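You operate a simulated robot arm through the tools that you are given. There is no shell and no other tool. Be economical: measure what you need, move in short steps, check, and stop when the job is done.

You run a simulated two-armed robot. Do the job below in one go: nothing can be reset, and whatever is moved stays where it is left.

Task
Gauge the test crimp, correct the dial and crimp the hose in the dies to 22.5 mm.
Fine: guard stays shut; one press of the green button; switch off after; both hoses stay.

The check looks at the end state, three seconds after you hand in, the way a careful person would. Anything else that was tipped, shoved, dropped, spilled or broken makes it a failure.

Robot
Two 7-joint arms with two-finger parallel grippers on one trunk, on a base that drives. Base frame: it is fixed to the floor where the robot stands at the start and does not move with it; the origin is under the middle of the robot, x ahead of it, y to its left, z up. Units: mm, degrees, N and s.
The left shoulder is at the start at [70, 130, 1276], the right one opposite. With the tool pointing down near the work surface each hand reaches from about 100 to 500 mm from the robot's upright axis, wherever it stands, measured 20 degrees to its own side. Places, roughly: black crimp dial [500, -400, 900]; green crimp button [400, -400, 900]; press display [700, -400, 1300]; rotary press switch [400, -200, 900]; stop slider [300, -700, 800]; yellow measure button [400, 0, 900]. Payload 1.57 kg a hand.
Tool frame (each hand has its own): the origin (TCP) lies between the finger pads and is the grasp point; the fingertips stand 30 mm ahead of it; z points along the fingers, y is the line along which they close. Largest opening 80 mm; finger width 17, thickness 12; the body of the gripper, 40 by 82 mm, starts 80 mm behind the TCP.
Orientation is told as [roll, pitch, yaw] about the base's x, y, z axes, in that order, counted from this pose: with the fingers straight down and closing along the base's y, the tool's x points along the base's -x, its y along +y and its z along -z.

Tools
- The arms move only by the tool play_rows. It takes "left_targets", "right_targets" or both (then of equal length, played together; a hand with none holds still); each is a list of rows, each a list of 7 numbers: the shift along the tool's x, y, z in mm, then the turn, a rotation vector about the tool's x, y, z in degrees, then the finger opening in mm, from 0 to 80. In form: [[x, y, z, rx, ry, rz, jaw], ...]. A call has 1 to 10 rows; each row shifts and turns the commanded pose from where the row before left it, along the tool's axes as they then stand. Each row takes 0.2 s and may step no farther than 50 mm and 8.6 degrees from the row before; otherwise, or with a gripper value out of range, the whole call is refused. A pose out of reach is approached as far as the arm can. The call stops where the force on the tool passes 40 N (or 10 N more than at its start, if that is more) or the arm is blocked; 0.2 s more then pass. The fingers move at their own pace (about 108 mm/s each) and stop on an object; they squeeze with about 29 N. The grip force told is the motor's: it shows also when the fingers shut on nothing. Time passes only in rows, and 0.2 s behind the last, so rows that do not move let the fingers close. It gives the time, the measured TCP pose, the force on the tool (base axes), the opening and the grip force at its end, in the units of the frame above (readings bear some noise), with the torque about the TCP (base axes, N m) and any sound that the robot's microphone picked up.
- Cameras (640 x 400 px; columns grow to the right, rows downward): "scene" is now at [119.9, -46.8, 1493]; the picture's right is [-0.56, -0.83, 0.00], its down [-0.57, 0.38, -0.72] and it looks along [0.60, -0.40, -0.69] (base axes); focal length 284 px, centre (320, 200). "left" rides on the left gripper at [72, 7, -122] in its tool frame; the picture's right is [-0.09, 1.00, 0.00], its down [-0.84, -0.08, -0.54] and it looks along [-0.54, -0.05, 0.84] (tool axes); focal length 238 px, centre (320, 200). "right" rides on the right gripper at [72, -7, -122] in its tool frame; the picture's right is [0.09, 1.00, 0.00], its down [-0.84, 0.08, -0.54] and it looks along [-0.54, 0.05, 0.84] (tool axes); focal length 238 px, centre (320, 200). There is no depth. A picture from a camera that has moved, and an enlarged one, comes with that camera's place and axes in the base frame and with its lens.
- grab_frame(camera): a new picture of that camera. The clock stands still meanwhile.
- slide_trunk(by): slides the trunk up (or, below 0, down) by that many mm; the arms and the scene camera ride with it, the base frame stays. It gives what a move gives, with no picture.
- roll_base(legs): drives the robot by 1 to 6 legs, each [ahead, left, turn to the left] in mm, mm and degrees, along the robot's own axes; the way and the turn of a leg run together, so that a leg with both is an arc; at most 1500 mm and 180 degrees a leg. The arms and the cameras ride along, it lands a little off, and it stops where it bumps. It gives what a move gives.
- turn_head(pan, tilt): turns the head with the scene camera to pan (to the left, within 86 degrees either way) and tilt (down, from -29 to 69), counted from straight ahead of the robot. It gives what a move gives.
- enlarge(camera, box): a new picture of the part [left, top, right, bottom] of that camera's present view, enlarged. The clock stands still meanwhile.
- finish_job(): hands the job in; it is judged then, once.

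Go step by step. Nothing tells you exact positions but the pictures and the camera data: compare them with the known pose of the tool, close in by small moves and look again before you grip or let go. The budget is 120 turns and 88 pictures, counting those below and the enlarged ones. Unless the task says otherwise, let go and move clear before handing in, and close with one line.

The tools are called after "Request:" by a JSON object that holds its "api" and its "payload". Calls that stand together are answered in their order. play_rows: Moves the arms, as the interface text tells. Its arguments: {"type":"object","properties":{"left_targets":{"type":"array","items":{"type":"array","items":{"type":"number"}}},"right_targets":{"type":"array","items":{"type":"array","items":{"type":"number"}}}},"required":[]} The other tools are called the same way: slide_trunk (by) slides the trunk up or down; roll_base (legs) drives the base; turn_head (pan, tilt) turns the head that bears the scene camera; grab_frame (camera) takes a picture; enlarge (camera, box) takes an enlarged picture of a part of a camera's view; finish_job () hands the job in.

At the start:

```text
time: 0.0
left_tool_pos: [326.5, -34.3, 1302.0]
left_ee_rot: [-0.1, 0.0, 0.1]
left_force: [1.1, -0.2, 0.0]
left_moment: [0.02, 0.04, 0.0]
left_finger_gap: 80.1
left_grasp_force: 0.0
right_tool_pos: [298.3, -329.5, 1269.1]
right_ee_rot: [0.0, 0.0, 0.1]
right_force: [-1.3, 1.0, -0.9]
right_moment: [-0.02, -0.01, -0.01]
right_finger_gap: 79.8
right_grasp_force: 0.0
trunk travel left (down, up): [-914.0, 26.0]
robot x, y, heading: [-3.9, -3.0, 0.3]
head pan, tilt: [-33.7, 43.6]
```

scene: 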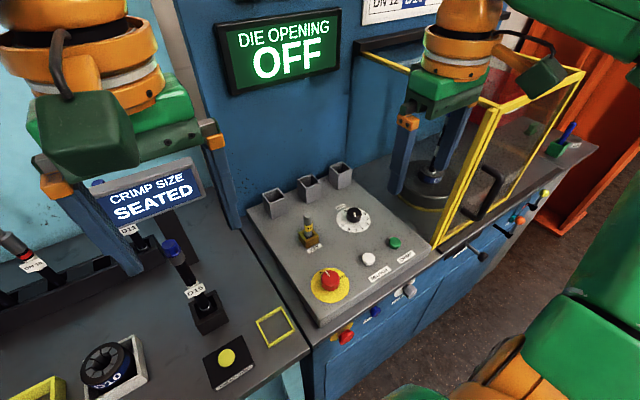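
right: 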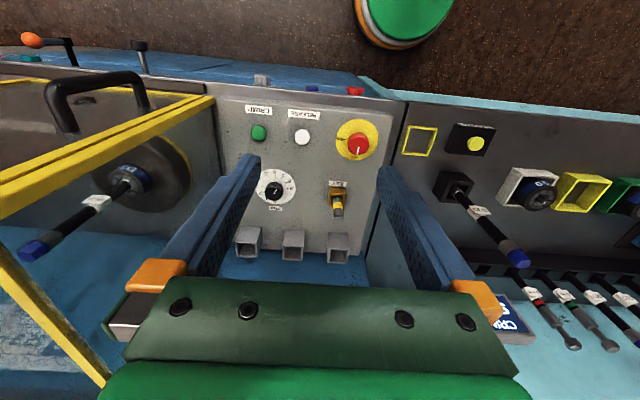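
left: 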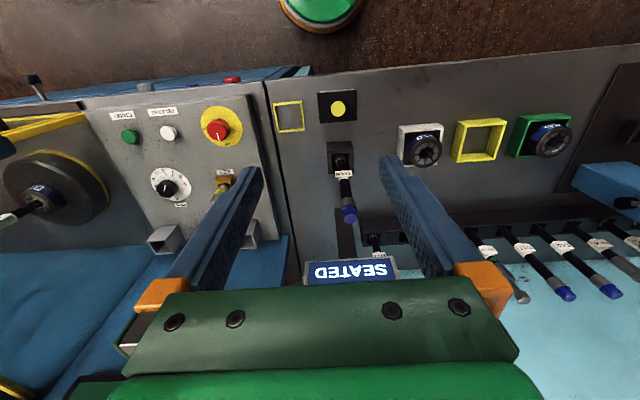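

I see the press panel with dial, switch, crimp and release buttons, and a gauge with a test hose seated on the left. First I look closer at the panel, gauge, and surroundings.

Request:
{"api": "enlarge", "payload": {"camera": "scene", "box": [240, 150, 440, 330]}}

Request:
{"api": "enlarge", "payload": {"camera": "scene", "box": [80, 170, 310, 400]}}

Request:
{"api": "turn_head", "payload": {"pan": -30, "tilt": 10}}

Request:
{"api": "grab_frame", "payload": {"camera": "scene"}}

```text
2.22 times, centred on (340, 240) of scene
camera zoom: at [119.9, -46.8, 1493.0], right [-0.56, -0.83, 0.0], down [-0.57, 0.38, -0.72], along [0.6, -0.4, -0.69], focal length 632 px, centre (276, 111)
```

zoom: 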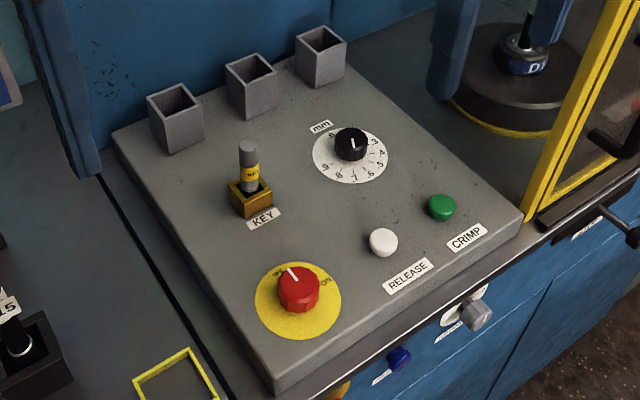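

```text
1.74 times, centred on (195, 285) of scene
camera zoom: at [119.9, -46.8, 1493.0], right [-0.56, -0.83, 0.0], down [-0.57, 0.38, -0.72], along [0.6, -0.4, -0.69], focal length 494 px, centre (537, 52)
```

zoom: 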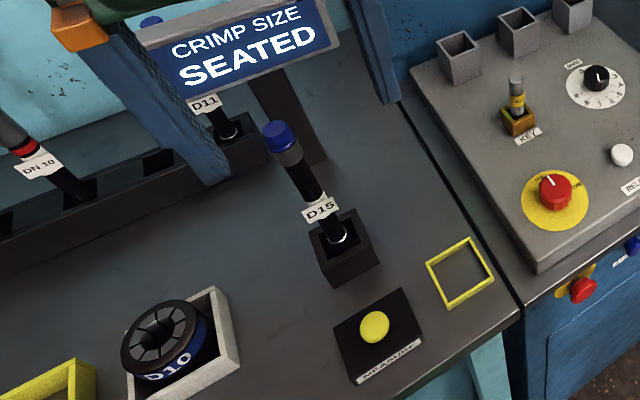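

```text
time: 1.0
left_tool_pos: [326.4, -33.5, 1302.0]
left_ee_rot: [-0.1, 0.1, 0.1]
left_force: [-0.3, 0.2, -0.2]
left_moment: [-0.03, 0.01, 0.0]
left_finger_gap: 79.9
left_grasp_force: 0.1
right_tool_pos: [296.9, -328.6, 1269.7]
right_ee_rot: [0.0, 0.1, 0.0]
right_force: [0.1, -0.5, 0.5]
right_moment: [0.02, 0.02, -0.01]
right_finger_gap: 80.1
right_grasp_force: 0.1
trunk travel left (down, up): [-914.0, 26.0]
robot x, y, heading: [-0.9, -5.7, 0.0]
head pan, tilt: [-30.0, 10.0]
```

```text
82 pictures are left
camera scene: at [131.8, -47.6, 1545.9], right [-0.5, -0.87, 0.0], down [-0.15, 0.09, -0.98], along [0.85, -0.49, -0.17], focal length 284 px, centre (320, 200)
```

scene: 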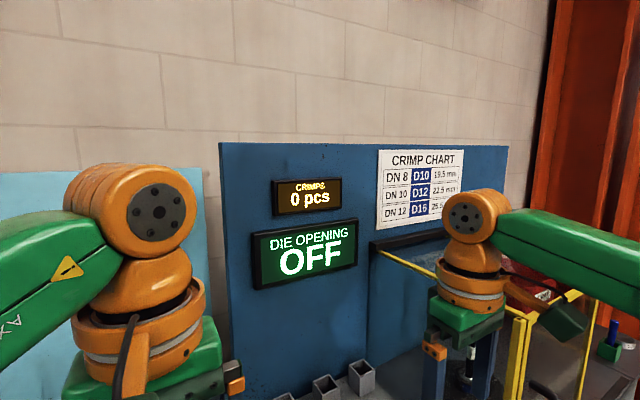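

The chart reads DN 10 → D12 → 22.5 mm. I look at the chart and then the press chamber, tags and slider.

Request:
{"api": "enlarge", "payload": {"camera": "scene", "box": [370, 140, 470, 240]}}

Request:
{"api": "turn_head", "payload": {"pan": -60, "tilt": 45}}

Request:
{"api": "grab_frame", "payload": {"camera": "scene"}}

Request:
{"api": "enlarge", "payload": {"camera": "left", "box": [290, 80, 390, 250]}}

```text
4.00 times, centred on (420, 190) of scene
camera zoom: at [131.8, -47.6, 1545.9], right [-0.5, -0.87, 0.0], down [-0.15, 0.09, -0.98], along [0.85, -0.49, -0.17], focal length 1137 px, centre (-80, 240)
```

zoom: 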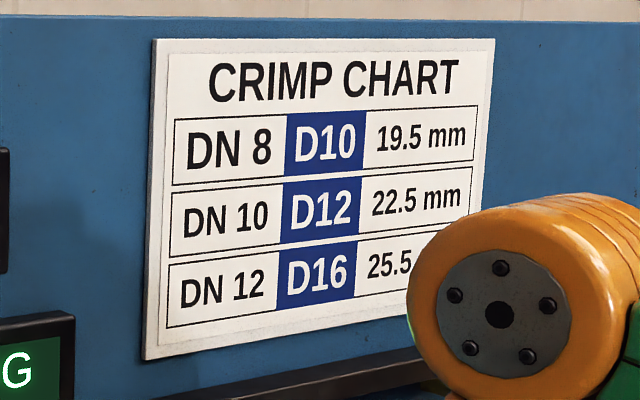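

```text
time: 2.0
left_tool_pos: [326.3, -34.4, 1301.8]
left_ee_rot: [0.0, 0.1, 0.1]
left_force: [-0.2, -0.3, 0.2]
left_moment: [0.02, -0.01, -0.01]
left_finger_gap: 80.0
left_grasp_force: 0.0
right_tool_pos: [297.7, -328.9, 1268.1]
right_ee_rot: [0.0, 0.1, -0.1]
right_force: [0.3, 0.2, 0.4]
right_moment: [-0.01, 0.02, -0.03]
right_finger_gap: 80.1
right_grasp_force: 0.0
trunk travel left (down, up): [-914.0, 26.0]
robot x, y, heading: [-1.0, -1.0, 0.1]
head pan, tilt: [-60.0, 45.0]
```

```text
80 pictures are left
camera scene: at [92.1, -71.3, 1491.1], right [-0.87, -0.5, 0.0], down [-0.35, 0.61, -0.71], along [0.35, -0.61, -0.71], focal length 284 px, centre (320, 200)
```

scene: 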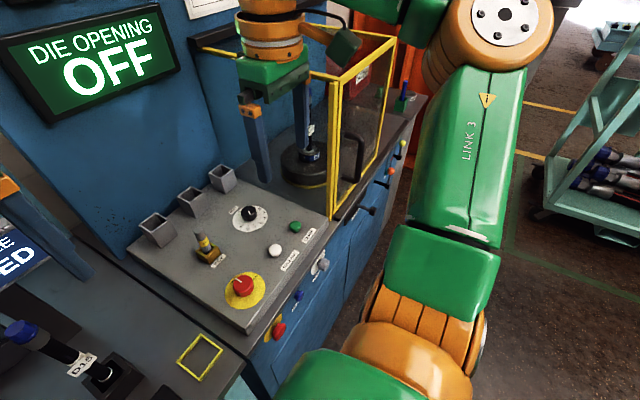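

```text
2.35 times, centred on (340, 165) of left
camera zoom: at [255.8, -27.3, 1423.8], right [0.09, 1.0, 0.0], down [0.84, -0.07, 0.54], along [0.54, -0.05, -0.84], focal length 561 px, centre (273, 282)
```

zoom: 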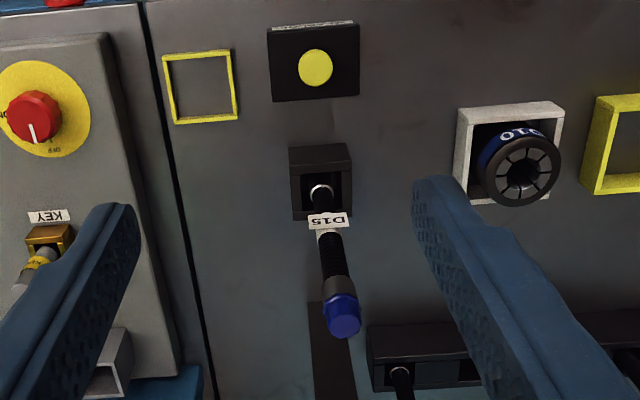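

The guard and press are partly hidden by the right arm. I zoom on tags, dial and press chamber.

Request:
{"api": "enlarge", "payload": {"camera": "left", "box": [320, 130, 360, 190]}}

Request:
{"api": "enlarge", "payload": {"camera": "right", "box": [240, 110, 380, 230]}}

Request:
{"api": "enlarge", "payload": {"camera": "right", "box": [0, 130, 200, 290]}}

Request:
{"api": "enlarge", "payload": {"camera": "scene", "box": [240, 60, 440, 340]}}

```text
6.67 times, centred on (340, 160) of left
camera zoom: at [255.8, -27.3, 1423.8], right [0.09, 1.0, 0.0], down [0.84, -0.07, 0.54], along [0.54, -0.05, -0.84], focal length 1589 px, centre (187, 467)
```

zoom: 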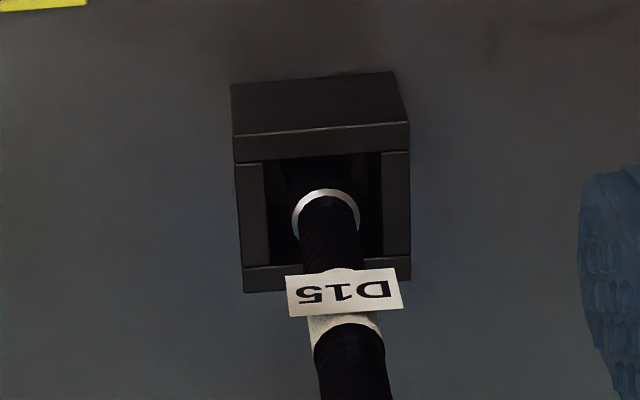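

```text
3.33 times, centred on (310, 170) of right
camera zoom: at [225.9, -335.2, 1392.0], right [-0.09, 1.0, 0.0], down [0.84, 0.08, 0.54], along [0.54, 0.05, -0.84], focal length 794 px, centre (353, 300)
```

zoom: 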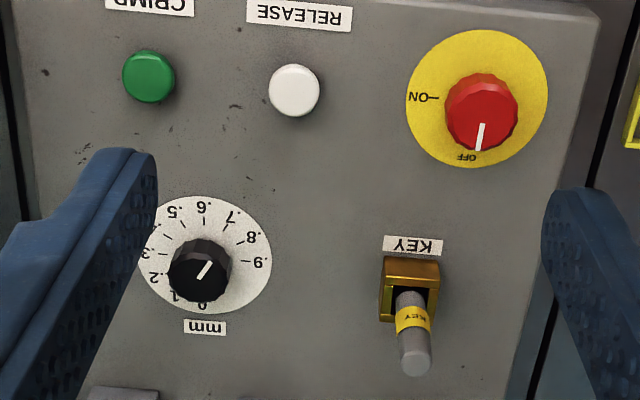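

```text
2.50 times, centred on (100, 210) of right
camera zoom: at [225.9, -335.2, 1392.0], right [-0.09, 1.0, 0.0], down [0.84, 0.08, 0.54], along [0.54, 0.05, -0.84], focal length 596 px, centre (870, 175)
```

zoom: 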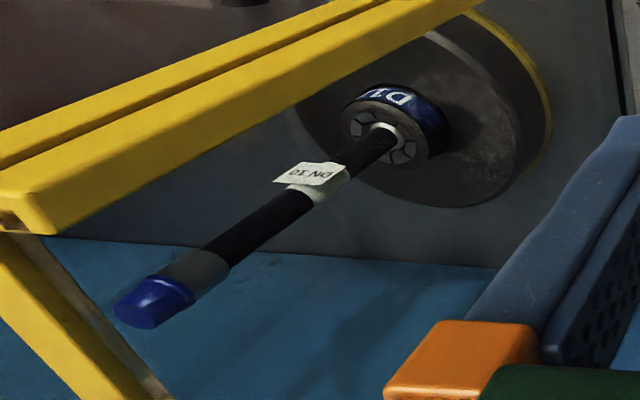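

```text
1.43 times, centred on (340, 200) of scene
camera zoom: at [92.1, -71.3, 1491.1], right [-0.87, -0.5, 0.0], down [-0.35, 0.61, -0.71], along [0.35, -0.61, -0.71], focal length 406 px, centre (291, 200)
```

zoom: 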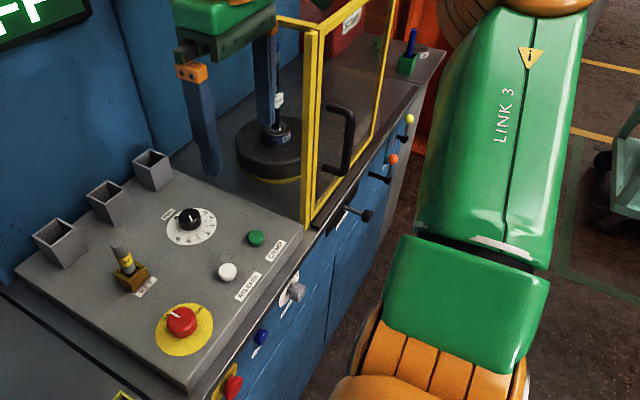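

The dial has 0 – .9 marks; the hose in the dies is DN 10 in D1x. The measure button seems near (363, -3, 920); I bring the closed left hand above it.

Request:
{"api": "play_rows", "payload": {"left_targets": [[-37, 31, 0, 0, 0, 0, 0], [0, 0, 50, 0, 0, 0, 0], [0, 0, 50, 0, 0, 0, 0], [0, 0, 50, 0, 0, 0, 0], [0, 0, 50, 0, 0, 0, 0], [0, 0, 50, 0, 0, 0, 0], [0, 0, 40, 0, 0, 0, 0]]}}

Request:
{"api": "grab_frame", "payload": {"camera": "left"}}

Request:
{"api": "turn_head", "payload": {"pan": -15, "tilt": 50}}

Request:
{"api": "grab_frame", "payload": {"camera": "scene"}}

```text
time: 3.6
left_tool_pos: [363.6, -0.5, 1008.8]
left_ee_rot: [-0.1, 0.0, 0.1]
left_force: [-0.5, 0.7, 0.8]
left_moment: [0.0, -0.01, 0.01]
left_finger_gap: 0.0
left_grasp_force: 21.5
right_tool_pos: [297.6, -329.3, 1270.4]
right_ee_rot: [0.0, -0.1, -0.1]
right_force: [0.8, 0.0, -1.0]
right_moment: [0.01, 0.01, -0.02]
right_finger_gap: 79.8
right_grasp_force: 0.1
trunk travel left (down, up): [-914.0, 26.0]
robot x, y, heading: [0.8, -0.1, -0.1]
head pan, tilt: [-60.0, 45.0]
```

```text
74 pictures are left
camera left: at [292.6, 4.4, 1130.8], right [0.09, 1.0, 0.0], down [0.84, -0.07, 0.54], along [0.54, -0.05, -0.84], focal length 238 px, centre (320, 200)
```

left: 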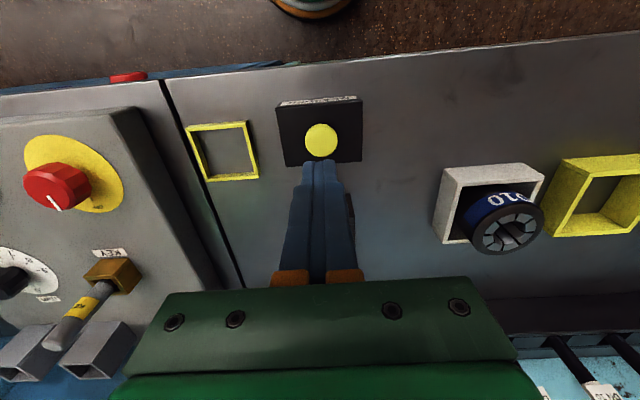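

```text
time: 4.7
left_tool_pos: [363.5, -2.3, 1010.9]
left_ee_rot: [-0.1, 0.0, 0.1]
left_force: [-0.1, 0.4, 0.5]
left_moment: [0.0, 0.04, 0.01]
left_finger_gap: 0.0
left_grasp_force: 21.0
right_tool_pos: [297.6, -328.8, 1269.6]
right_ee_rot: [0.1, 0.0, -0.1]
right_force: [0.5, -0.6, 0.6]
right_moment: [-0.02, 0.0, 0.03]
right_finger_gap: 80.1
right_grasp_force: 0.1
trunk travel left (down, up): [-914.0, 26.0]
robot x, y, heading: [2.3, -4.6, -0.1]
head pan, tilt: [-15.0, 50.0]
```

```text
73 pictures are left
camera scene: at [125.7, -21.1, 1484.1], right [-0.26, -0.97, 0.0], down [-0.74, 0.2, -0.64], along [0.62, -0.17, -0.77], focal length 284 px, centre (320, 200)
```

scene: 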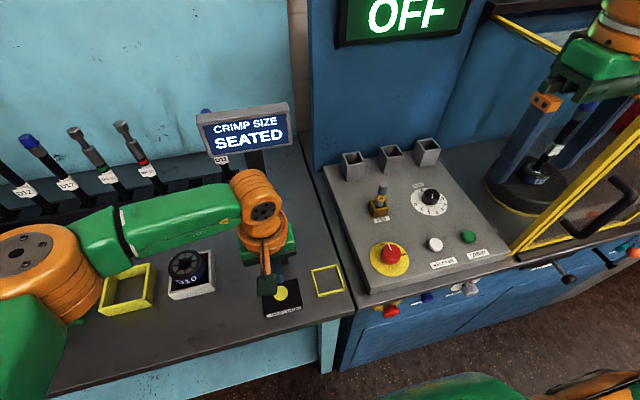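

The hand is aligned over the yellow button. I press down in small steps.

Request:
{"api": "play_rows", "payload": {"left_targets": [[0, 0, 30, 0, 0, 0, 0], [0, 0, 10, 0, 0, 0, 0], [0, 0, 8, 0, 0, 0, 0], [0, 0, 5, 0, 0, 0, 0], [0, 0, 5, 0, 0, 0, 0]]}}

Request:
{"api": "grab_frame", "payload": {"camera": "left"}}

Request:
{"api": "grab_frame", "payload": {"camera": "scene"}}

```text
time: 5.9
left_tool_pos: [364.0, -3.0, 953.1]
left_ee_rot: [-0.2, 0.0, 0.1]
left_force: [-1.0, -1.3, 0.7]
left_moment: [-0.02, 0.01, 0.02]
left_finger_gap: 0.0
left_grasp_force: 21.3
right_tool_pos: [298.2, -329.8, 1269.6]
right_ee_rot: [0.0, 0.0, 0.0]
right_force: [0.4, -0.3, 0.0]
right_moment: [0.01, -0.03, 0.0]
right_finger_gap: 79.8
right_grasp_force: 0.1
trunk travel left (down, up): [-914.0, 26.0]
robot x, y, heading: [-1.9, 0.1, -0.1]
head pan, tilt: [-15.0, 50.0]
```

```text
72 pictures are left
camera left: at [293.6, 3.6, 1075.1], right [0.09, 1.0, 0.0], down [0.84, -0.07, 0.54], along [0.54, -0.05, -0.84], focal length 238 px, centre (320, 200)
```

left: 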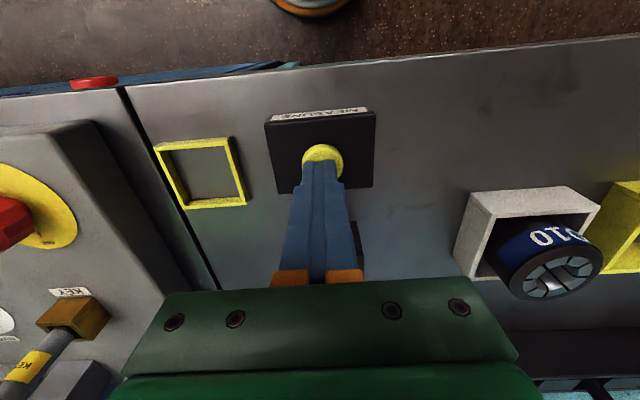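

```text
71 pictures are left
camera scene: at [126.0, -21.0, 1484.1], right [-0.26, -0.97, 0.0], down [-0.74, 0.2, -0.64], along [0.62, -0.17, -0.77], focal length 284 px, centre (320, 200)
```

scene: 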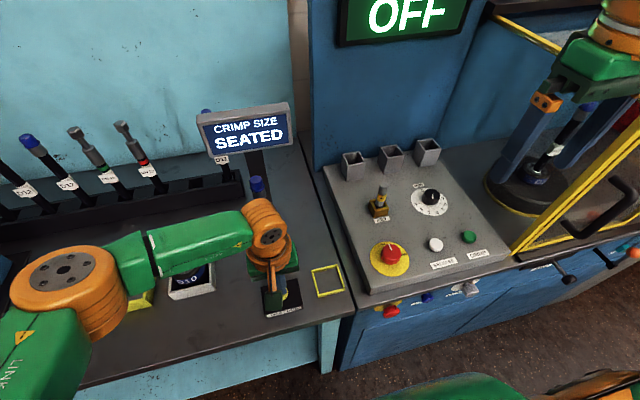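

No contact yet; I keep going down in small steps.

Request:
{"api": "play_rows", "payload": {"left_targets": [[0, 0, 5, 0, 0, 0, 0], [0, 0, 5, 0, 0, 0, 0], [0, 0, 5, 0, 0, 0, 0], [0, 0, 3, 0, 0, 0, 0], [0, 0, 3, 0, 0, 0, 0], [0, 0, 3, 0, 0, 0, 0], [0, 0, 3, 0, 0, 0, 0], [0, 0, 3, 0, 0, 0, 0]]}}

Request:
{"api": "grab_frame", "payload": {"camera": "scene"}}

```text
time: 6.8
left_tool_pos: [362.9, -2.2, 944.3]
left_ee_rot: [-0.3, -1.0, 0.2]
left_force: [1.3, 3.0, 31.4]
left_moment: [0.13, -0.09, -0.05]
left_finger_gap: 0.0
left_grasp_force: 21.0
right_tool_pos: [292.1, -326.1, 1271.1]
right_ee_rot: [-0.1, -0.2, 0.0]
right_force: [0.5, 1.2, 0.7]
right_moment: [0.0, 0.04, -0.02]
right_finger_gap: 80.0
right_grasp_force: 0.0
trunk travel left (down, up): [-914.0, 26.0]
robot x, y, heading: [0.6, 0.6, 0.1]
head pan, tilt: [-15.0, 50.0]
heard: click
stopped in row 4 (left hand): the force on the tool passed its limit at 45 N (the readings are from after the stop); the commanded pose is now the measured one
```

```text
70 pictures are left
camera scene: at [119.0, -18.8, 1484.9], right [-0.26, -0.97, 0.0], down [-0.74, 0.2, -0.65], along [0.62, -0.17, -0.76], focal length 284 px, centre (320, 200)
```

scene: 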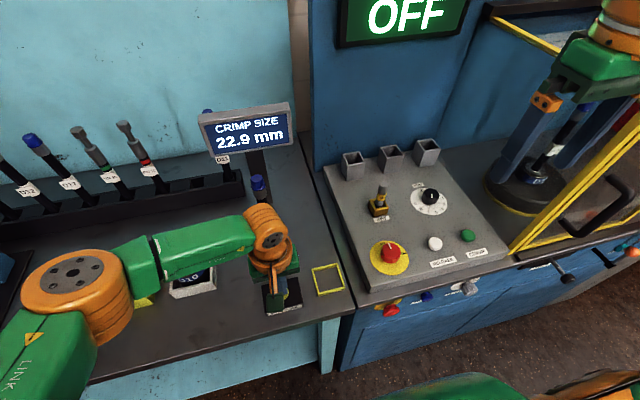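

Clicked; the display seems to read 22.9 mm. I verify it up close, lift the left hand and look at the dial.

Request:
{"api": "enlarge", "payload": {"camera": "scene", "box": [190, 90, 310, 170]}}

Request:
{"api": "play_rows", "payload": {"left_targets": [[0, 0, -20, 0, 0, 0, 0], [0, 0, -50, 0, 0, 0, 0], [0, 0, -50, 0, 0, 0, 0], [0, 0, -50, 0, 0, 0, 0], [0, 0, -50, 0, 0, 0, 0], [0, 0, -50, 0, 0, 0, 0], [0, 0, -40, 0, 0, 0, 0]]}}

Request:
{"api": "enlarge", "payload": {"camera": "scene", "box": [390, 160, 480, 230]}}

Request:
{"api": "enlarge", "payload": {"camera": "scene", "box": [180, 90, 320, 310]}}

```text
5.00 times, centred on (250, 130) of scene
camera zoom: at [119.0, -18.8, 1484.9], right [-0.26, -0.97, 0.0], down [-0.74, 0.2, -0.65], along [0.62, -0.17, -0.76], focal length 1422 px, centre (670, 550)
```

zoom: 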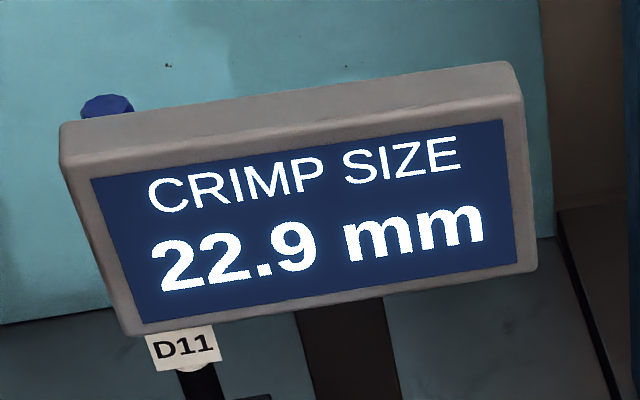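

```text
time: 8.4
left_tool_pos: [359.0, -2.2, 1248.3]
left_ee_rot: [-0.2, -0.5, 0.1]
left_force: [0.5, -0.1, 0.1]
left_moment: [0.0, 0.01, 0.0]
left_finger_gap: 0.0
left_grasp_force: 21.6
right_tool_pos: [297.7, -328.0, 1268.1]
right_ee_rot: [0.0, -0.2, 0.0]
right_force: [-0.1, 0.7, 0.4]
right_moment: [-0.01, 0.01, -0.01]
right_finger_gap: 80.1
right_grasp_force: 0.1
trunk travel left (down, up): [-914.0, 26.0]
robot x, y, heading: [1.6, 1.2, 0.0]
head pan, tilt: [-15.0, 50.0]
```

```text
5.71 times, centred on (435, 195) of scene
camera zoom: at [125.1, -21.4, 1484.1], right [-0.26, -0.97, 0.0], down [-0.74, 0.2, -0.64], along [0.62, -0.17, -0.77], focal length 1625 px, centre (-337, 229)
```

zoom: 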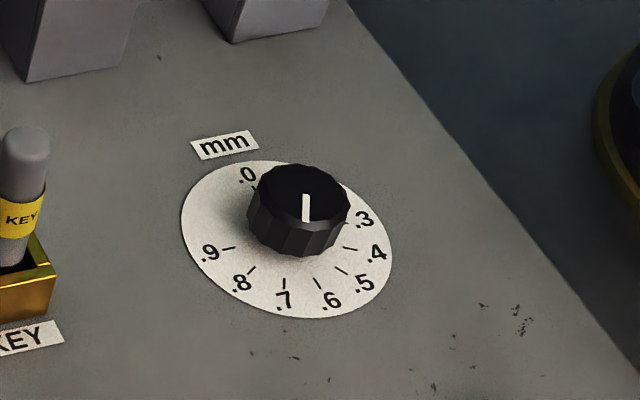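

```text
1.82 times, centred on (250, 200) of scene
camera zoom: at [125.1, -21.4, 1484.1], right [-0.26, -0.97, 0.0], down [-0.74, 0.2, -0.64], along [0.62, -0.17, -0.77], focal length 517 px, centre (447, 200)
```

zoom: 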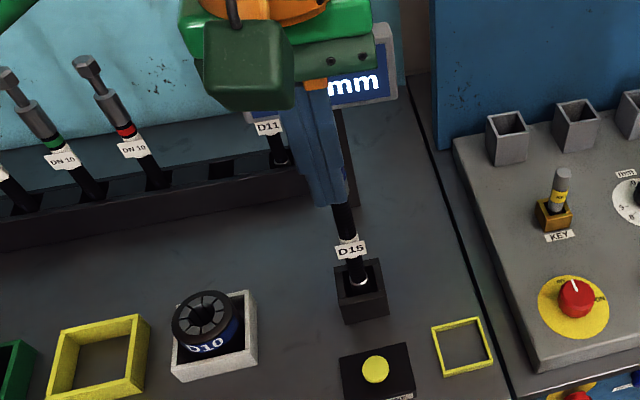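

Display: 22.9 mm, i.e. 0.4 too big; the dial seems near .7. I check the tags in the rack and the dial from another angle.

Request:
{"api": "enlarge", "payload": {"camera": "scene", "box": [0, 110, 160, 240]}}

Request:
{"api": "enlarge", "payload": {"camera": "right", "box": [245, 155, 310, 220]}}

Request:
{"api": "enlarge", "payload": {"camera": "right", "box": [0, 30, 300, 130]}}

```text
3.08 times, centred on (80, 175) of scene
camera zoom: at [125.1, -21.4, 1484.1], right [-0.26, -0.97, 0.0], down [-0.74, 0.2, -0.64], along [0.62, -0.17, -0.77], focal length 875 px, centre (1058, 277)
```

zoom: 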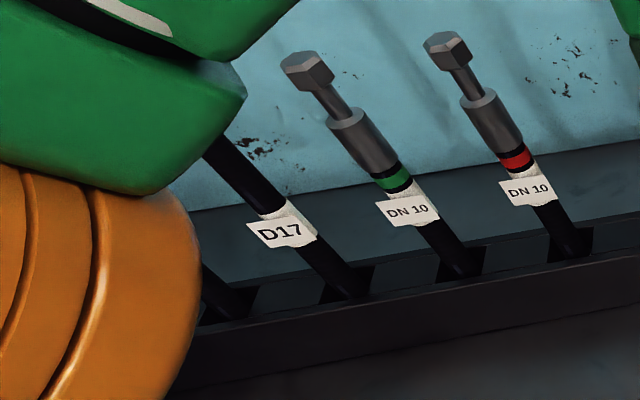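

```text
6.15 times, centred on (278, 188) of right
camera zoom: at [225.4, -335.7, 1391.9], right [-0.09, 1.0, 0.0], down [0.84, 0.08, 0.54], along [0.54, 0.05, -0.84], focal length 1467 px, centre (582, 277)
```

zoom: 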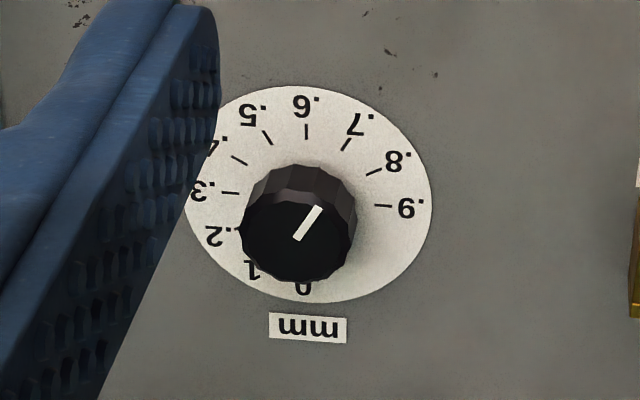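

```text
2.13 times, centred on (150, 80) of right
camera zoom: at [225.4, -335.7, 1391.9], right [-0.09, 1.0, 0.0], down [0.84, 0.08, 0.54], along [0.54, 0.05, -0.84], focal length 508 px, centre (683, 456)
```

zoom: 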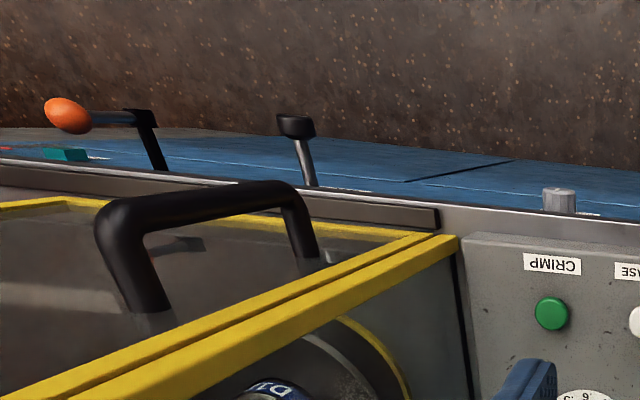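

The dial stands exactly at .7 (30° per .1), so the target is .3, 120° counter-clockwise from above. The dial is at about (496, -411, 927) and out of reach, so I pull the right hand back from the guard and drive right.

Request:
{"api": "play_rows", "payload": {"right_targets": [[50, 20, 0, 0, 0, 0, 80], [50, 20, 0, 0, 0, 0, 80]], "left_targets": [[40, 30, 0, 0, 0, 0, 0], [40, 30, 0, 0, 0, 0, 0]]}}

Request:
{"api": "turn_head", "payload": {"pan": -75, "tilt": 45}}

Request:
{"api": "grab_frame", "payload": {"camera": "scene"}}

```text
refused: row 1 steps farther than a row can; nothing moved
```

```text
time: 9.7
left_tool_pos: [359.8, -2.8, 1247.4]
left_ee_rot: [-0.3, -0.5, 0.2]
left_force: [0.4, 0.3, 0.4]
left_moment: [-0.01, 0.03, -0.01]
left_finger_gap: 0.1
left_grasp_force: 21.7
right_tool_pos: [298.3, -329.3, 1270.2]
right_ee_rot: [0.0, 0.0, 0.0]
right_force: [0.2, -0.1, -0.4]
right_moment: [0.02, -0.01, 0.02]
right_finger_gap: 80.0
right_grasp_force: 0.1
trunk travel left (down, up): [-914.0, 26.0]
robot x, y, heading: [-1.0, 1.9, 0.0]
head pan, tilt: [-75.0, 45.0]
```

```text
63 pictures are left
camera scene: at [72.6, -79.5, 1491.0], right [-0.97, -0.26, 0.0], down [-0.18, 0.68, -0.71], along [0.18, -0.68, -0.71], focal length 284 px, centre (320, 200)
```

scene: 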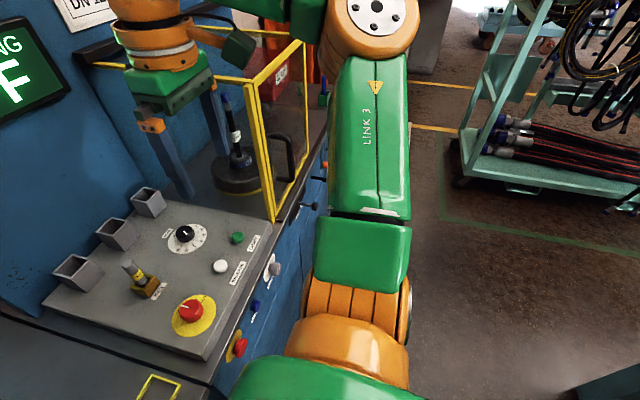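

The elbow stays in front of and above the guard. I retract with smaller steps and drive.

Request:
{"api": "play_rows", "payload": {"right_targets": [[40, 15, 0, 0, 0, 0, 80], [40, 15, 0, 0, 0, 0, 80]], "left_targets": [[30, 30, 0, 0, 0, 0, 0], [30, 30, 0, 0, 0, 0, 0]]}}

Request:
{"api": "roll_base", "payload": {"legs": [[0, -260, 0]]}}

Request:
{"api": "grab_frame", "payload": {"camera": "scene"}}

```text
time: 10.3
left_tool_pos: [299.2, 60.5, 1250.3]
left_ee_rot: [-0.3, -0.8, 0.3]
left_force: [-0.2, -0.6, 0.1]
left_moment: [-0.08, -0.05, 0.01]
left_finger_gap: 0.2
left_grasp_force: 21.1
right_tool_pos: [211.7, -295.4, 1271.1]
right_ee_rot: [-0.2, -0.3, -0.1]
right_force: [-1.7, -0.4, 0.2]
right_moment: [-0.01, 0.0, 0.02]
right_finger_gap: 80.2
right_grasp_force: 0.2
trunk travel left (down, up): [-914.0, 26.0]
robot x, y, heading: [-2.9, 0.5, -0.3]
head pan, tilt: [-75.0, 45.0]
```

```text
time: 12.1
left_tool_pos: [303.4, -199.1, 1248.1]
left_ee_rot: [-0.4, -0.5, 0.1]
left_force: [0.0, 0.0, 0.6]
left_moment: [0.0, 0.01, 0.0]
left_finger_gap: 0.0
left_grasp_force: 21.3
right_tool_pos: [216.1, -555.3, 1270.7]
right_ee_rot: [-0.2, 0.0, -0.1]
right_force: [-0.1, 0.5, 0.3]
right_moment: [-0.01, 0.0, -0.01]
right_finger_gap: 79.8
right_grasp_force: 0.0
trunk travel left (down, up): [-914.0, 26.0]
robot x, y, heading: [0.3, -257.8, 0.1]
head pan, tilt: [-75.0, 45.0]
```

```text
62 pictures are left
camera scene: at [72.2, -335.6, 1491.2], right [-0.97, -0.26, 0.0], down [-0.18, 0.68, -0.71], along [0.18, -0.69, -0.7], focal length 284 px, centre (320, 200)
```

scene: 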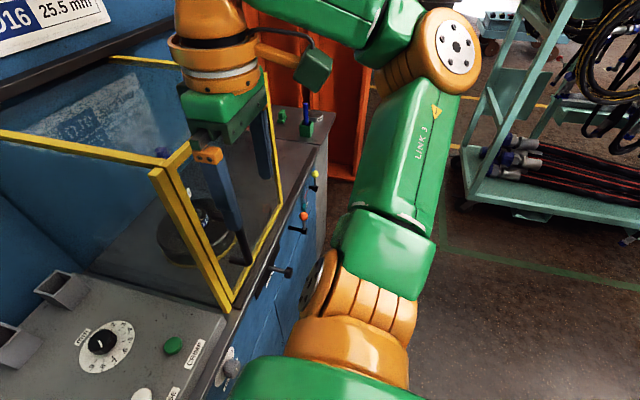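

Driven OK. I look at the stop slider region and front controls.

Request:
{"api": "enlarge", "payload": {"camera": "scene", "box": [230, 90, 340, 400]}}

Request:
{"api": "grab_frame", "payload": {"camera": "right"}}

```text
1.29 times, centred on (285, 245) of scene
camera zoom: at [72.2, -335.6, 1491.2], right [-0.97, -0.26, 0.0], down [-0.18, 0.68, -0.71], along [0.18, -0.69, -0.7], focal length 367 px, centre (365, 142)
```

zoom: 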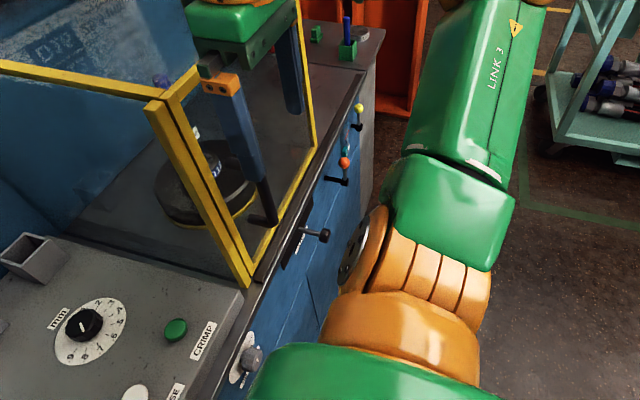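

```text
60 pictures are left
camera right: at [144.4, -561.2, 1393.8], right [-0.09, 1.0, 0.0], down [0.84, 0.08, 0.54], along [0.54, 0.05, -0.84], focal length 238 px, centre (320, 200)
```

right: 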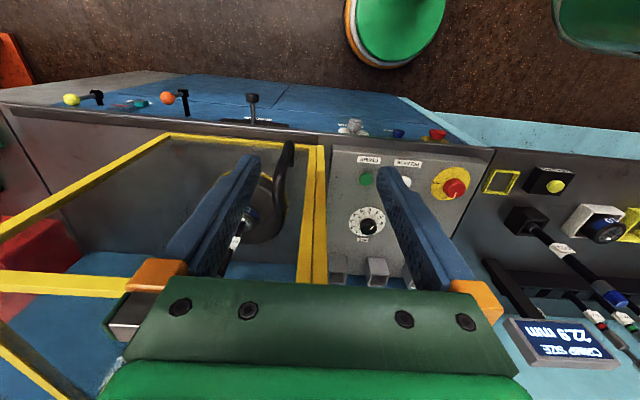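

Request:
{"api": "enlarge", "payload": {"camera": "right", "box": [40, 75, 200, 175]}}

Request:
{"api": "enlarge", "payload": {"camera": "right", "box": [200, 80, 460, 240]}}

```text
4.00 times, centred on (120, 125) of right
camera zoom: at [144.4, -561.2, 1393.8], right [-0.09, 1.0, 0.0], down [0.84, 0.08, 0.54], along [0.54, 0.05, -0.84], focal length 953 px, centre (1120, 500)
```

zoom: 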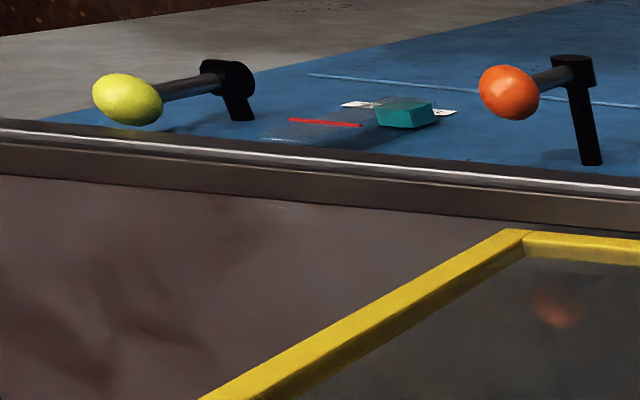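

```text
2.46 times, centred on (330, 160) of right
camera zoom: at [144.4, -561.2, 1393.8], right [-0.09, 1.0, 0.0], down [0.84, 0.08, 0.54], along [0.54, 0.05, -0.84], focal length 587 px, centre (295, 298)
```

zoom: 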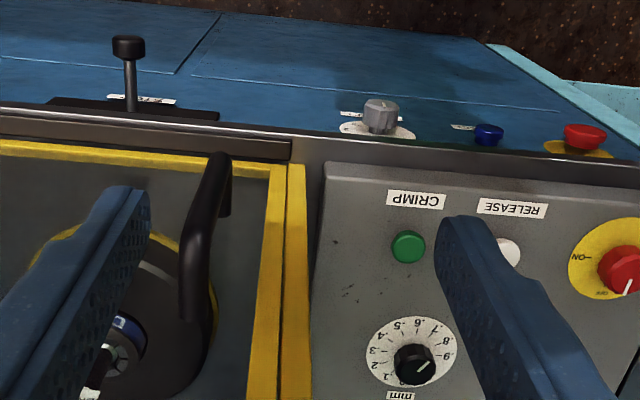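

Request:
{"api": "enlarge", "payload": {"camera": "scene", "box": [280, 160, 330, 240]}}

Request:
{"api": "enlarge", "payload": {"camera": "scene", "box": [220, 240, 320, 300]}}

```text
5.00 times, centred on (305, 200) of scene
camera zoom: at [72.2, -335.6, 1491.2], right [-0.97, -0.26, 0.0], down [-0.18, 0.68, -0.71], along [0.18, -0.69, -0.7], focal length 1422 px, centre (395, 200)
```

zoom: 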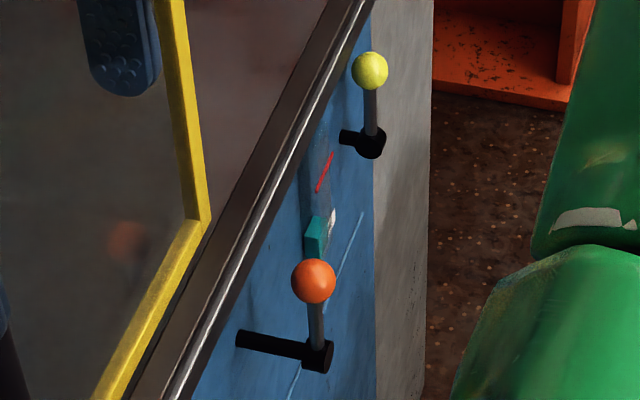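

```text
6.40 times, centred on (270, 270) of scene
camera zoom: at [72.2, -335.6, 1491.2], right [-0.97, -0.26, 0.0], down [-0.18, 0.68, -0.71], along [0.18, -0.69, -0.7], focal length 1820 px, centre (640, -248)
```

zoom: 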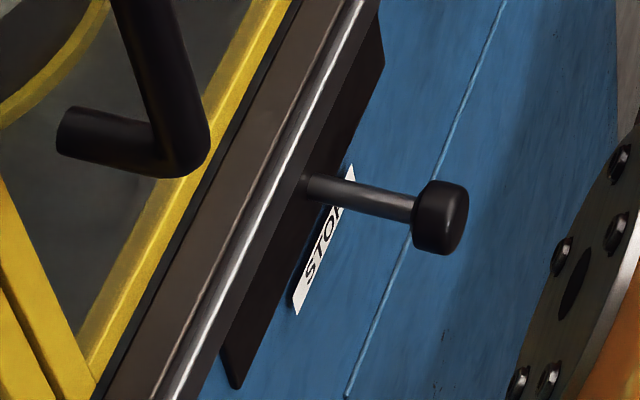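

The STOP slider is a separate control not mentioned in the task; I leave it. I drive 40 mm ahead and bring the right hand above the dial, fingers open about 64 mm.

Request:
{"api": "roll_base", "payload": {"legs": [[40, 0, 0]]}}

Request:
{"api": "play_rows", "payload": {"right_targets": [[0, 40, 0, 0, 0, 0, 70], [0, 40, 0, 0, 0, 0, 70], [0, 40, 0, 0, 0, 0, 70], [-40, 24, 0, 0, 0, 0, 70], [-40, 0, 0, 0, 0, 0, 70], [-40, 0, 0, 0, 0, 0, 70], [-40, 0, 0, 0, 0, 0, 70], [-40, 0, 0, 0, 0, 0, 70], [-30, 0, 0, 0, 0, 0, 70]]}}

Request:
{"api": "grab_frame", "payload": {"camera": "right"}}

```text
time: 13.0
left_tool_pos: [334.4, -203.0, 1250.6]
left_ee_rot: [-0.1, -1.0, 0.1]
left_force: [-0.1, -0.3, -0.5]
left_moment: [0.01, -0.07, -0.01]
left_finger_gap: 0.0
left_grasp_force: 21.7
right_tool_pos: [246.3, -560.4, 1271.1]
right_ee_rot: [0.1, -0.4, 0.0]
right_force: [-0.8, -0.1, 0.4]
right_moment: [0.0, -0.09, 0.0]
right_finger_gap: 79.8
right_grasp_force: 0.2
trunk travel left (down, up): [-914.0, 26.0]
robot x, y, heading: [40.3, -259.9, -0.2]
head pan, tilt: [-75.0, 45.0]
```

```text
time: 15.0
left_tool_pos: [340.1, -203.7, 1248.6]
left_ee_rot: [-0.3, -0.4, 0.1]
left_force: [-0.1, -0.8, -1.0]
left_moment: [0.01, -0.04, -0.02]
left_finger_gap: 0.1
left_grasp_force: 21.9
right_tool_pos: [437.3, -451.9, 1244.1]
right_ee_rot: [0.1, -0.2, -0.2]
right_force: [0.7, -0.2, 0.0]
right_moment: [0.0, 0.01, -0.03]
right_finger_gap: 70.3
right_grasp_force: 0.0
right hand out of reach, approached as far as the arm can: row 7, 8, 9
trunk travel left (down, up): [-914.0, 26.0]
robot x, y, heading: [36.2, -261.2, -0.0]
head pan, tilt: [-75.0, 45.0]
```

```text
55 pictures are left
camera right: at [366.1, -458.3, 1367.2], right [-0.09, 1.0, 0.0], down [0.84, 0.07, 0.54], along [0.54, 0.05, -0.84], focal length 238 px, centre (320, 200)
```

right: 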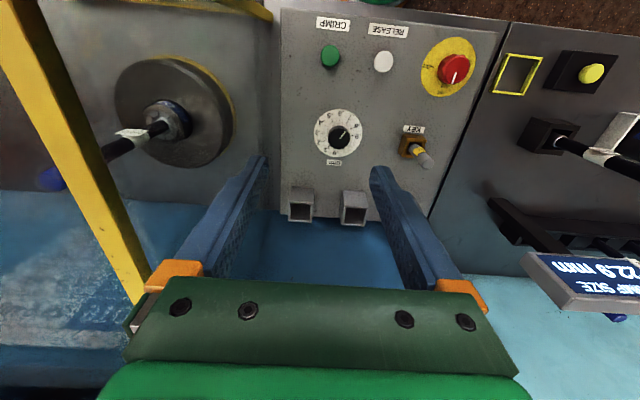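

At this height the reach is limited; lowering should bring the hand in. I go down a little and see where it goes.

Request:
{"api": "play_rows", "payload": {"right_targets": [[0, 0, 50, 0, 0, 0, 70], [0, 0, 50, 0, 0, 0, 70]]}}

```text
time: 15.6
left_tool_pos: [342.0, -202.6, 1247.8]
left_ee_rot: [-0.2, -0.5, 0.1]
left_force: [-0.2, 0.1, -0.3]
left_moment: [0.0, 0.01, 0.03]
left_finger_gap: 0.1
left_grasp_force: 21.2
right_tool_pos: [437.0, -452.0, 1143.4]
right_ee_rot: [0.1, 0.0, -0.2]
right_force: [0.5, 0.4, 0.7]
right_moment: [0.02, -0.01, 0.02]
right_finger_gap: 69.9
right_grasp_force: 0.0
trunk travel left (down, up): [-914.0, 26.0]
robot x, y, heading: [39.7, -256.9, 0.0]
head pan, tilt: [-75.0, 45.0]
```

The commanded pose equals the reached one. I now shift over the dial (497, -411) and turn the wrist to yaw -80 so that 120° of counter-clockwise travel is available.

Request:
{"api": "play_rows", "payload": {"right_targets": [[-30, 20, 30, 0, 0, 0, 70], [-30, 21, 30, 0, 0, 0, 70], [0, 0, 0, 0, 0, 8, 70], [0, 0, 0, 0, 0, 8, 70], [0, 0, 0, 0, 0, 8, 70], [0, 0, 0, 0, 0, 8, 70], [0, 0, 0, 0, 0, 8, 70], [0, 0, 0, 0, 0, 8, 70], [0, 0, 0, 0, 0, 8, 70], [0, 0, 0, 0, 0, 8, 70]]}}

Request:
{"api": "play_rows", "payload": {"right_targets": [[0, 0, 0, 0, 0, 8, 70], [0, 0, 0, 0, 0, 8, 70]]}}

Request:
{"api": "grab_frame", "payload": {"camera": "right"}}

Request:
{"api": "grab_frame", "payload": {"camera": "scene"}}

```text
time: 17.8
left_tool_pos: [340.7, -201.8, 1248.2]
left_ee_rot: [-0.3, -0.5, 0.1]
left_force: [0.3, 0.5, -0.4]
left_moment: [-0.01, 0.02, -0.03]
left_finger_gap: 0.0
left_grasp_force: 21.4
right_tool_pos: [455.4, -438.9, 1094.2]
right_ee_rot: [0.1, 0.0, -64.1]
right_force: [0.8, 0.0, -0.1]
right_moment: [0.01, -0.01, 0.0]
right_finger_gap: 70.1
right_grasp_force: 0.1
right hand out of reach, approached as far as the arm can: row 1, 2
trunk travel left (down, up): [-914.0, 26.0]
robot x, y, heading: [43.1, -259.8, -0.3]
head pan, tilt: [-75.0, 45.0]
```

```text
time: 18.4
left_tool_pos: [342.3, -203.4, 1249.1]
left_ee_rot: [-0.3, -0.5, 0.1]
left_force: [0.5, 0.5, 1.0]
left_moment: [-0.02, 0.03, 0.02]
left_finger_gap: 0.0
left_grasp_force: 21.4
right_tool_pos: [456.2, -436.7, 1094.6]
right_ee_rot: [0.0, 0.0, -80.1]
right_force: [-0.2, -0.9, -1.0]
right_moment: [-0.02, 0.03, 0.01]
right_finger_gap: 70.0
right_grasp_force: 0.1
trunk travel left (down, up): [-914.0, 26.0]
robot x, y, heading: [39.4, -261.0, 0.1]
head pan, tilt: [-75.0, 45.0]
```

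```text
54 pictures are left
camera right: at [437.3, -366.9, 1217.2], right [0.97, 0.26, 0.0], down [0.22, -0.81, 0.54], along [0.14, -0.52, -0.84], focal length 238 px, centre (320, 200)
```

right: 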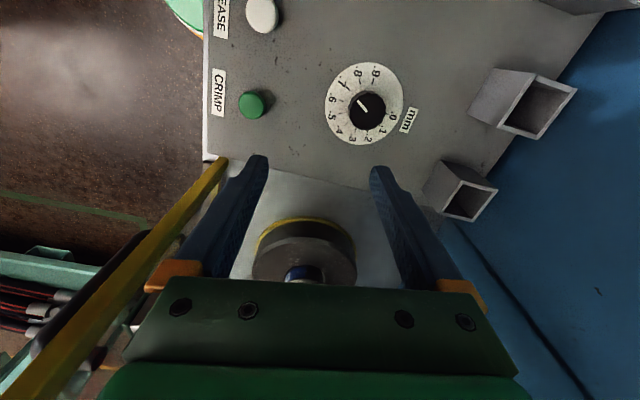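

```text
53 pictures are left
camera scene: at [110.7, -340.2, 1491.0], right [-0.97, -0.26, 0.0], down [-0.18, 0.68, -0.71], along [0.18, -0.68, -0.71], focal length 284 px, centre (320, 200)
```

scene: 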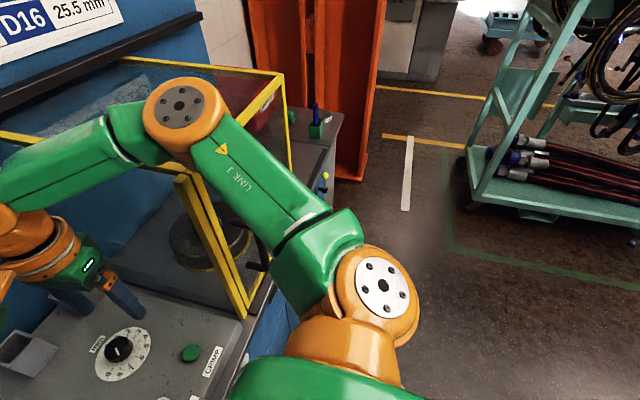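

The right elbow hangs close above the guard, so using the right hand low down at the dial is risky. I will undo this, park the right arm, drive further right and use the left arm for the whole panel, whose elbow swings away from the guard.

Request:
{"api": "play_rows", "payload": {"right_targets": [[0, 0, 0, 0, 0, -8, 70], [0, 0, 0, 0, 0, -8, 70], [0, 0, 0, 0, 0, -8, 70], [0, 0, 0, 0, 0, -8, 70], [0, 0, 0, 0, 0, -8, 70], [0, 0, 0, 0, 0, -8, 70], [0, 0, 0, 0, 0, -8, 70], [0, 0, 0, 0, 0, -8, 70], [0, 0, 0, 0, 0, -8, 70], [0, 0, 0, 0, 0, -8, 70]]}}

Request:
{"api": "play_rows", "payload": {"right_targets": [[10, 0, -48, 0, 0, 0, 0], [10, 0, -48, 0, 0, 0, 0], [20, 0, -40, 0, 0, 0, 0], [40, 0, -20, 0, 0, 0, 0], [48, 0, 0, 0, 0, 0, 0], [48, 0, 0, 0, 0, 0, 0], [40, 0, 0, 0, 0, 0, 0]]}}

Request:
{"api": "grab_frame", "payload": {"camera": "scene"}}

```text
time: 20.6
left_tool_pos: [341.0, -203.5, 1248.5]
left_ee_rot: [-0.4, -0.5, 0.1]
left_force: [0.2, 0.5, 0.2]
left_moment: [0.02, -0.01, 0.03]
left_finger_gap: 0.0
left_grasp_force: 21.2
right_tool_pos: [456.5, -437.4, 1092.6]
right_ee_rot: [0.0, 0.0, 0.0]
right_force: [0.1, 0.5, 0.2]
right_moment: [0.01, -0.02, -0.03]
right_finger_gap: 69.9
right_grasp_force: 0.0
right hand out of reach, approached as far as the arm can: row 5
trunk travel left (down, up): [-914.0, 26.0]
robot x, y, heading: [39.4, -262.0, -0.2]
head pan, tilt: [-75.0, 45.0]
```

```text
time: 22.2
left_tool_pos: [339.2, -203.4, 1248.0]
left_ee_rot: [-0.2, -0.6, 0.1]
left_force: [0.6, -0.2, 0.3]
left_moment: [0.01, 0.01, 0.02]
left_finger_gap: 0.0
left_grasp_force: 21.1
right_tool_pos: [242.2, -440.6, 1251.1]
right_ee_rot: [0.1, -0.1, -0.1]
right_force: [-0.4, -0.8, 0.4]
right_moment: [0.01, -0.04, 0.0]
right_finger_gap: 0.0
right_grasp_force: 21.1
trunk travel left (down, up): [-914.0, 26.0]
robot x, y, heading: [37.7, -262.4, 0.2]
head pan, tilt: [-75.0, 45.0]
```

```text
52 pictures are left
camera scene: at [108.4, -340.7, 1491.1], right [-0.97, -0.26, 0.0], down [-0.18, 0.68, -0.71], along [0.18, -0.68, -0.71], focal length 284 px, centre (320, 200)
```

scene: 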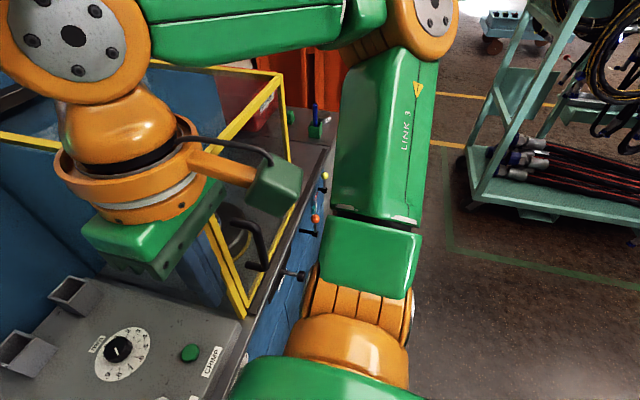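

Request:
{"api": "play_rows", "payload": {"right_targets": [[40, 0, 0, 0, 0, 0, 0]], "left_targets": [[0, 30, 0, 0, 0, 0, 60]]}}

Request:
{"api": "roll_base", "payload": {"legs": [[0, -220, 0], [20, 0, 0]]}}

Request:
{"api": "turn_head", "payload": {"pan": 10, "tilt": 50}}

Request:
{"api": "grab_frame", "payload": {"camera": "scene"}}

Request:
{"api": "grab_frame", "payload": {"camera": "left"}}

```text
time: 22.6
left_tool_pos: [338.8, -170.8, 1248.6]
left_ee_rot: [-0.3, -0.7, 0.1]
left_force: [-0.7, 1.1, 0.6]
left_moment: [-0.02, -0.03, 0.0]
left_finger_gap: 59.8
left_grasp_force: 0.1
right_tool_pos: [201.2, -436.9, 1250.7]
right_ee_rot: [-0.1, -0.2, -0.1]
right_force: [0.2, 1.0, 0.1]
right_moment: [-0.05, -0.01, 0.01]
right_finger_gap: 0.2
right_grasp_force: 20.9
trunk travel left (down, up): [-914.0, 26.0]
robot x, y, heading: [39.2, -260.2, -0.1]
head pan, tilt: [-75.0, 45.0]
```

```text
time: 24.7
left_tool_pos: [355.0, -396.2, 1249.8]
left_ee_rot: [-0.2, -0.6, 0.0]
left_force: [0.3, 0.4, 0.5]
left_moment: [0.03, -0.02, 0.0]
left_finger_gap: 59.6
left_grasp_force: 0.1
right_tool_pos: [218.2, -660.8, 1249.1]
right_ee_rot: [0.0, -0.2, -0.2]
right_force: [0.3, 0.5, -0.2]
right_moment: [-0.03, -0.04, 0.01]
right_finger_gap: 0.2
right_grasp_force: 20.5
trunk travel left (down, up): [-914.0, 26.0]
robot x, y, heading: [55.6, -480.1, -0.1]
head pan, tilt: [-75.0, 45.0]
```

```text
time: 26.3
left_tool_pos: [360.1, -393.7, 1248.7]
left_ee_rot: [-0.3, -0.4, -0.1]
left_force: [-0.2, -0.1, 0.3]
left_moment: [-0.04, -0.04, -0.01]
left_finger_gap: 60.1
left_grasp_force: 0.0
right_tool_pos: [222.0, -659.1, 1249.2]
right_ee_rot: [-0.1, 0.0, -0.2]
right_force: [0.4, 0.5, 0.0]
right_moment: [0.03, 0.0, 0.0]
right_finger_gap: 0.0
right_grasp_force: 21.4
trunk travel left (down, up): [-914.0, 26.0]
robot x, y, heading: [56.2, -481.1, -0.2]
head pan, tilt: [10.0, 50.0]
```

```text
51 pictures are left
camera scene: at [184.6, -468.8, 1484.1], right [0.17, -0.99, 0.0], down [-0.75, -0.13, -0.64], along [0.63, 0.11, -0.77], focal length 284 px, centre (320, 200)
```

scene: 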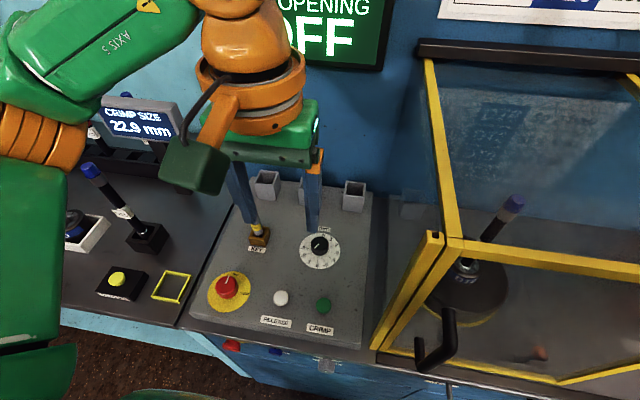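

```text
50 pictures are left
camera left: at [288.0, -386.0, 1369.0], right [0.09, 1.0, 0.0], down [0.83, -0.07, 0.55], along [0.55, -0.05, -0.84], focal length 238 px, centre (320, 200)
```

left: 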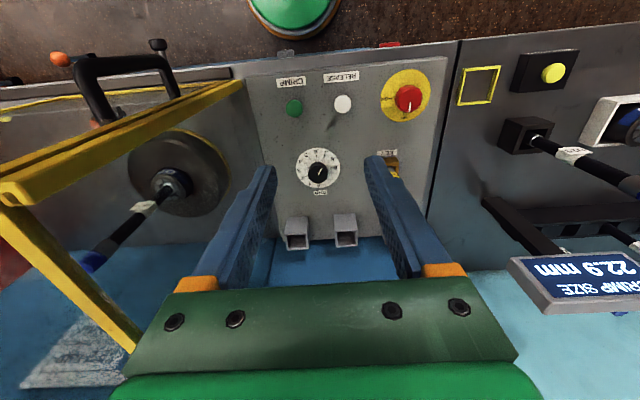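

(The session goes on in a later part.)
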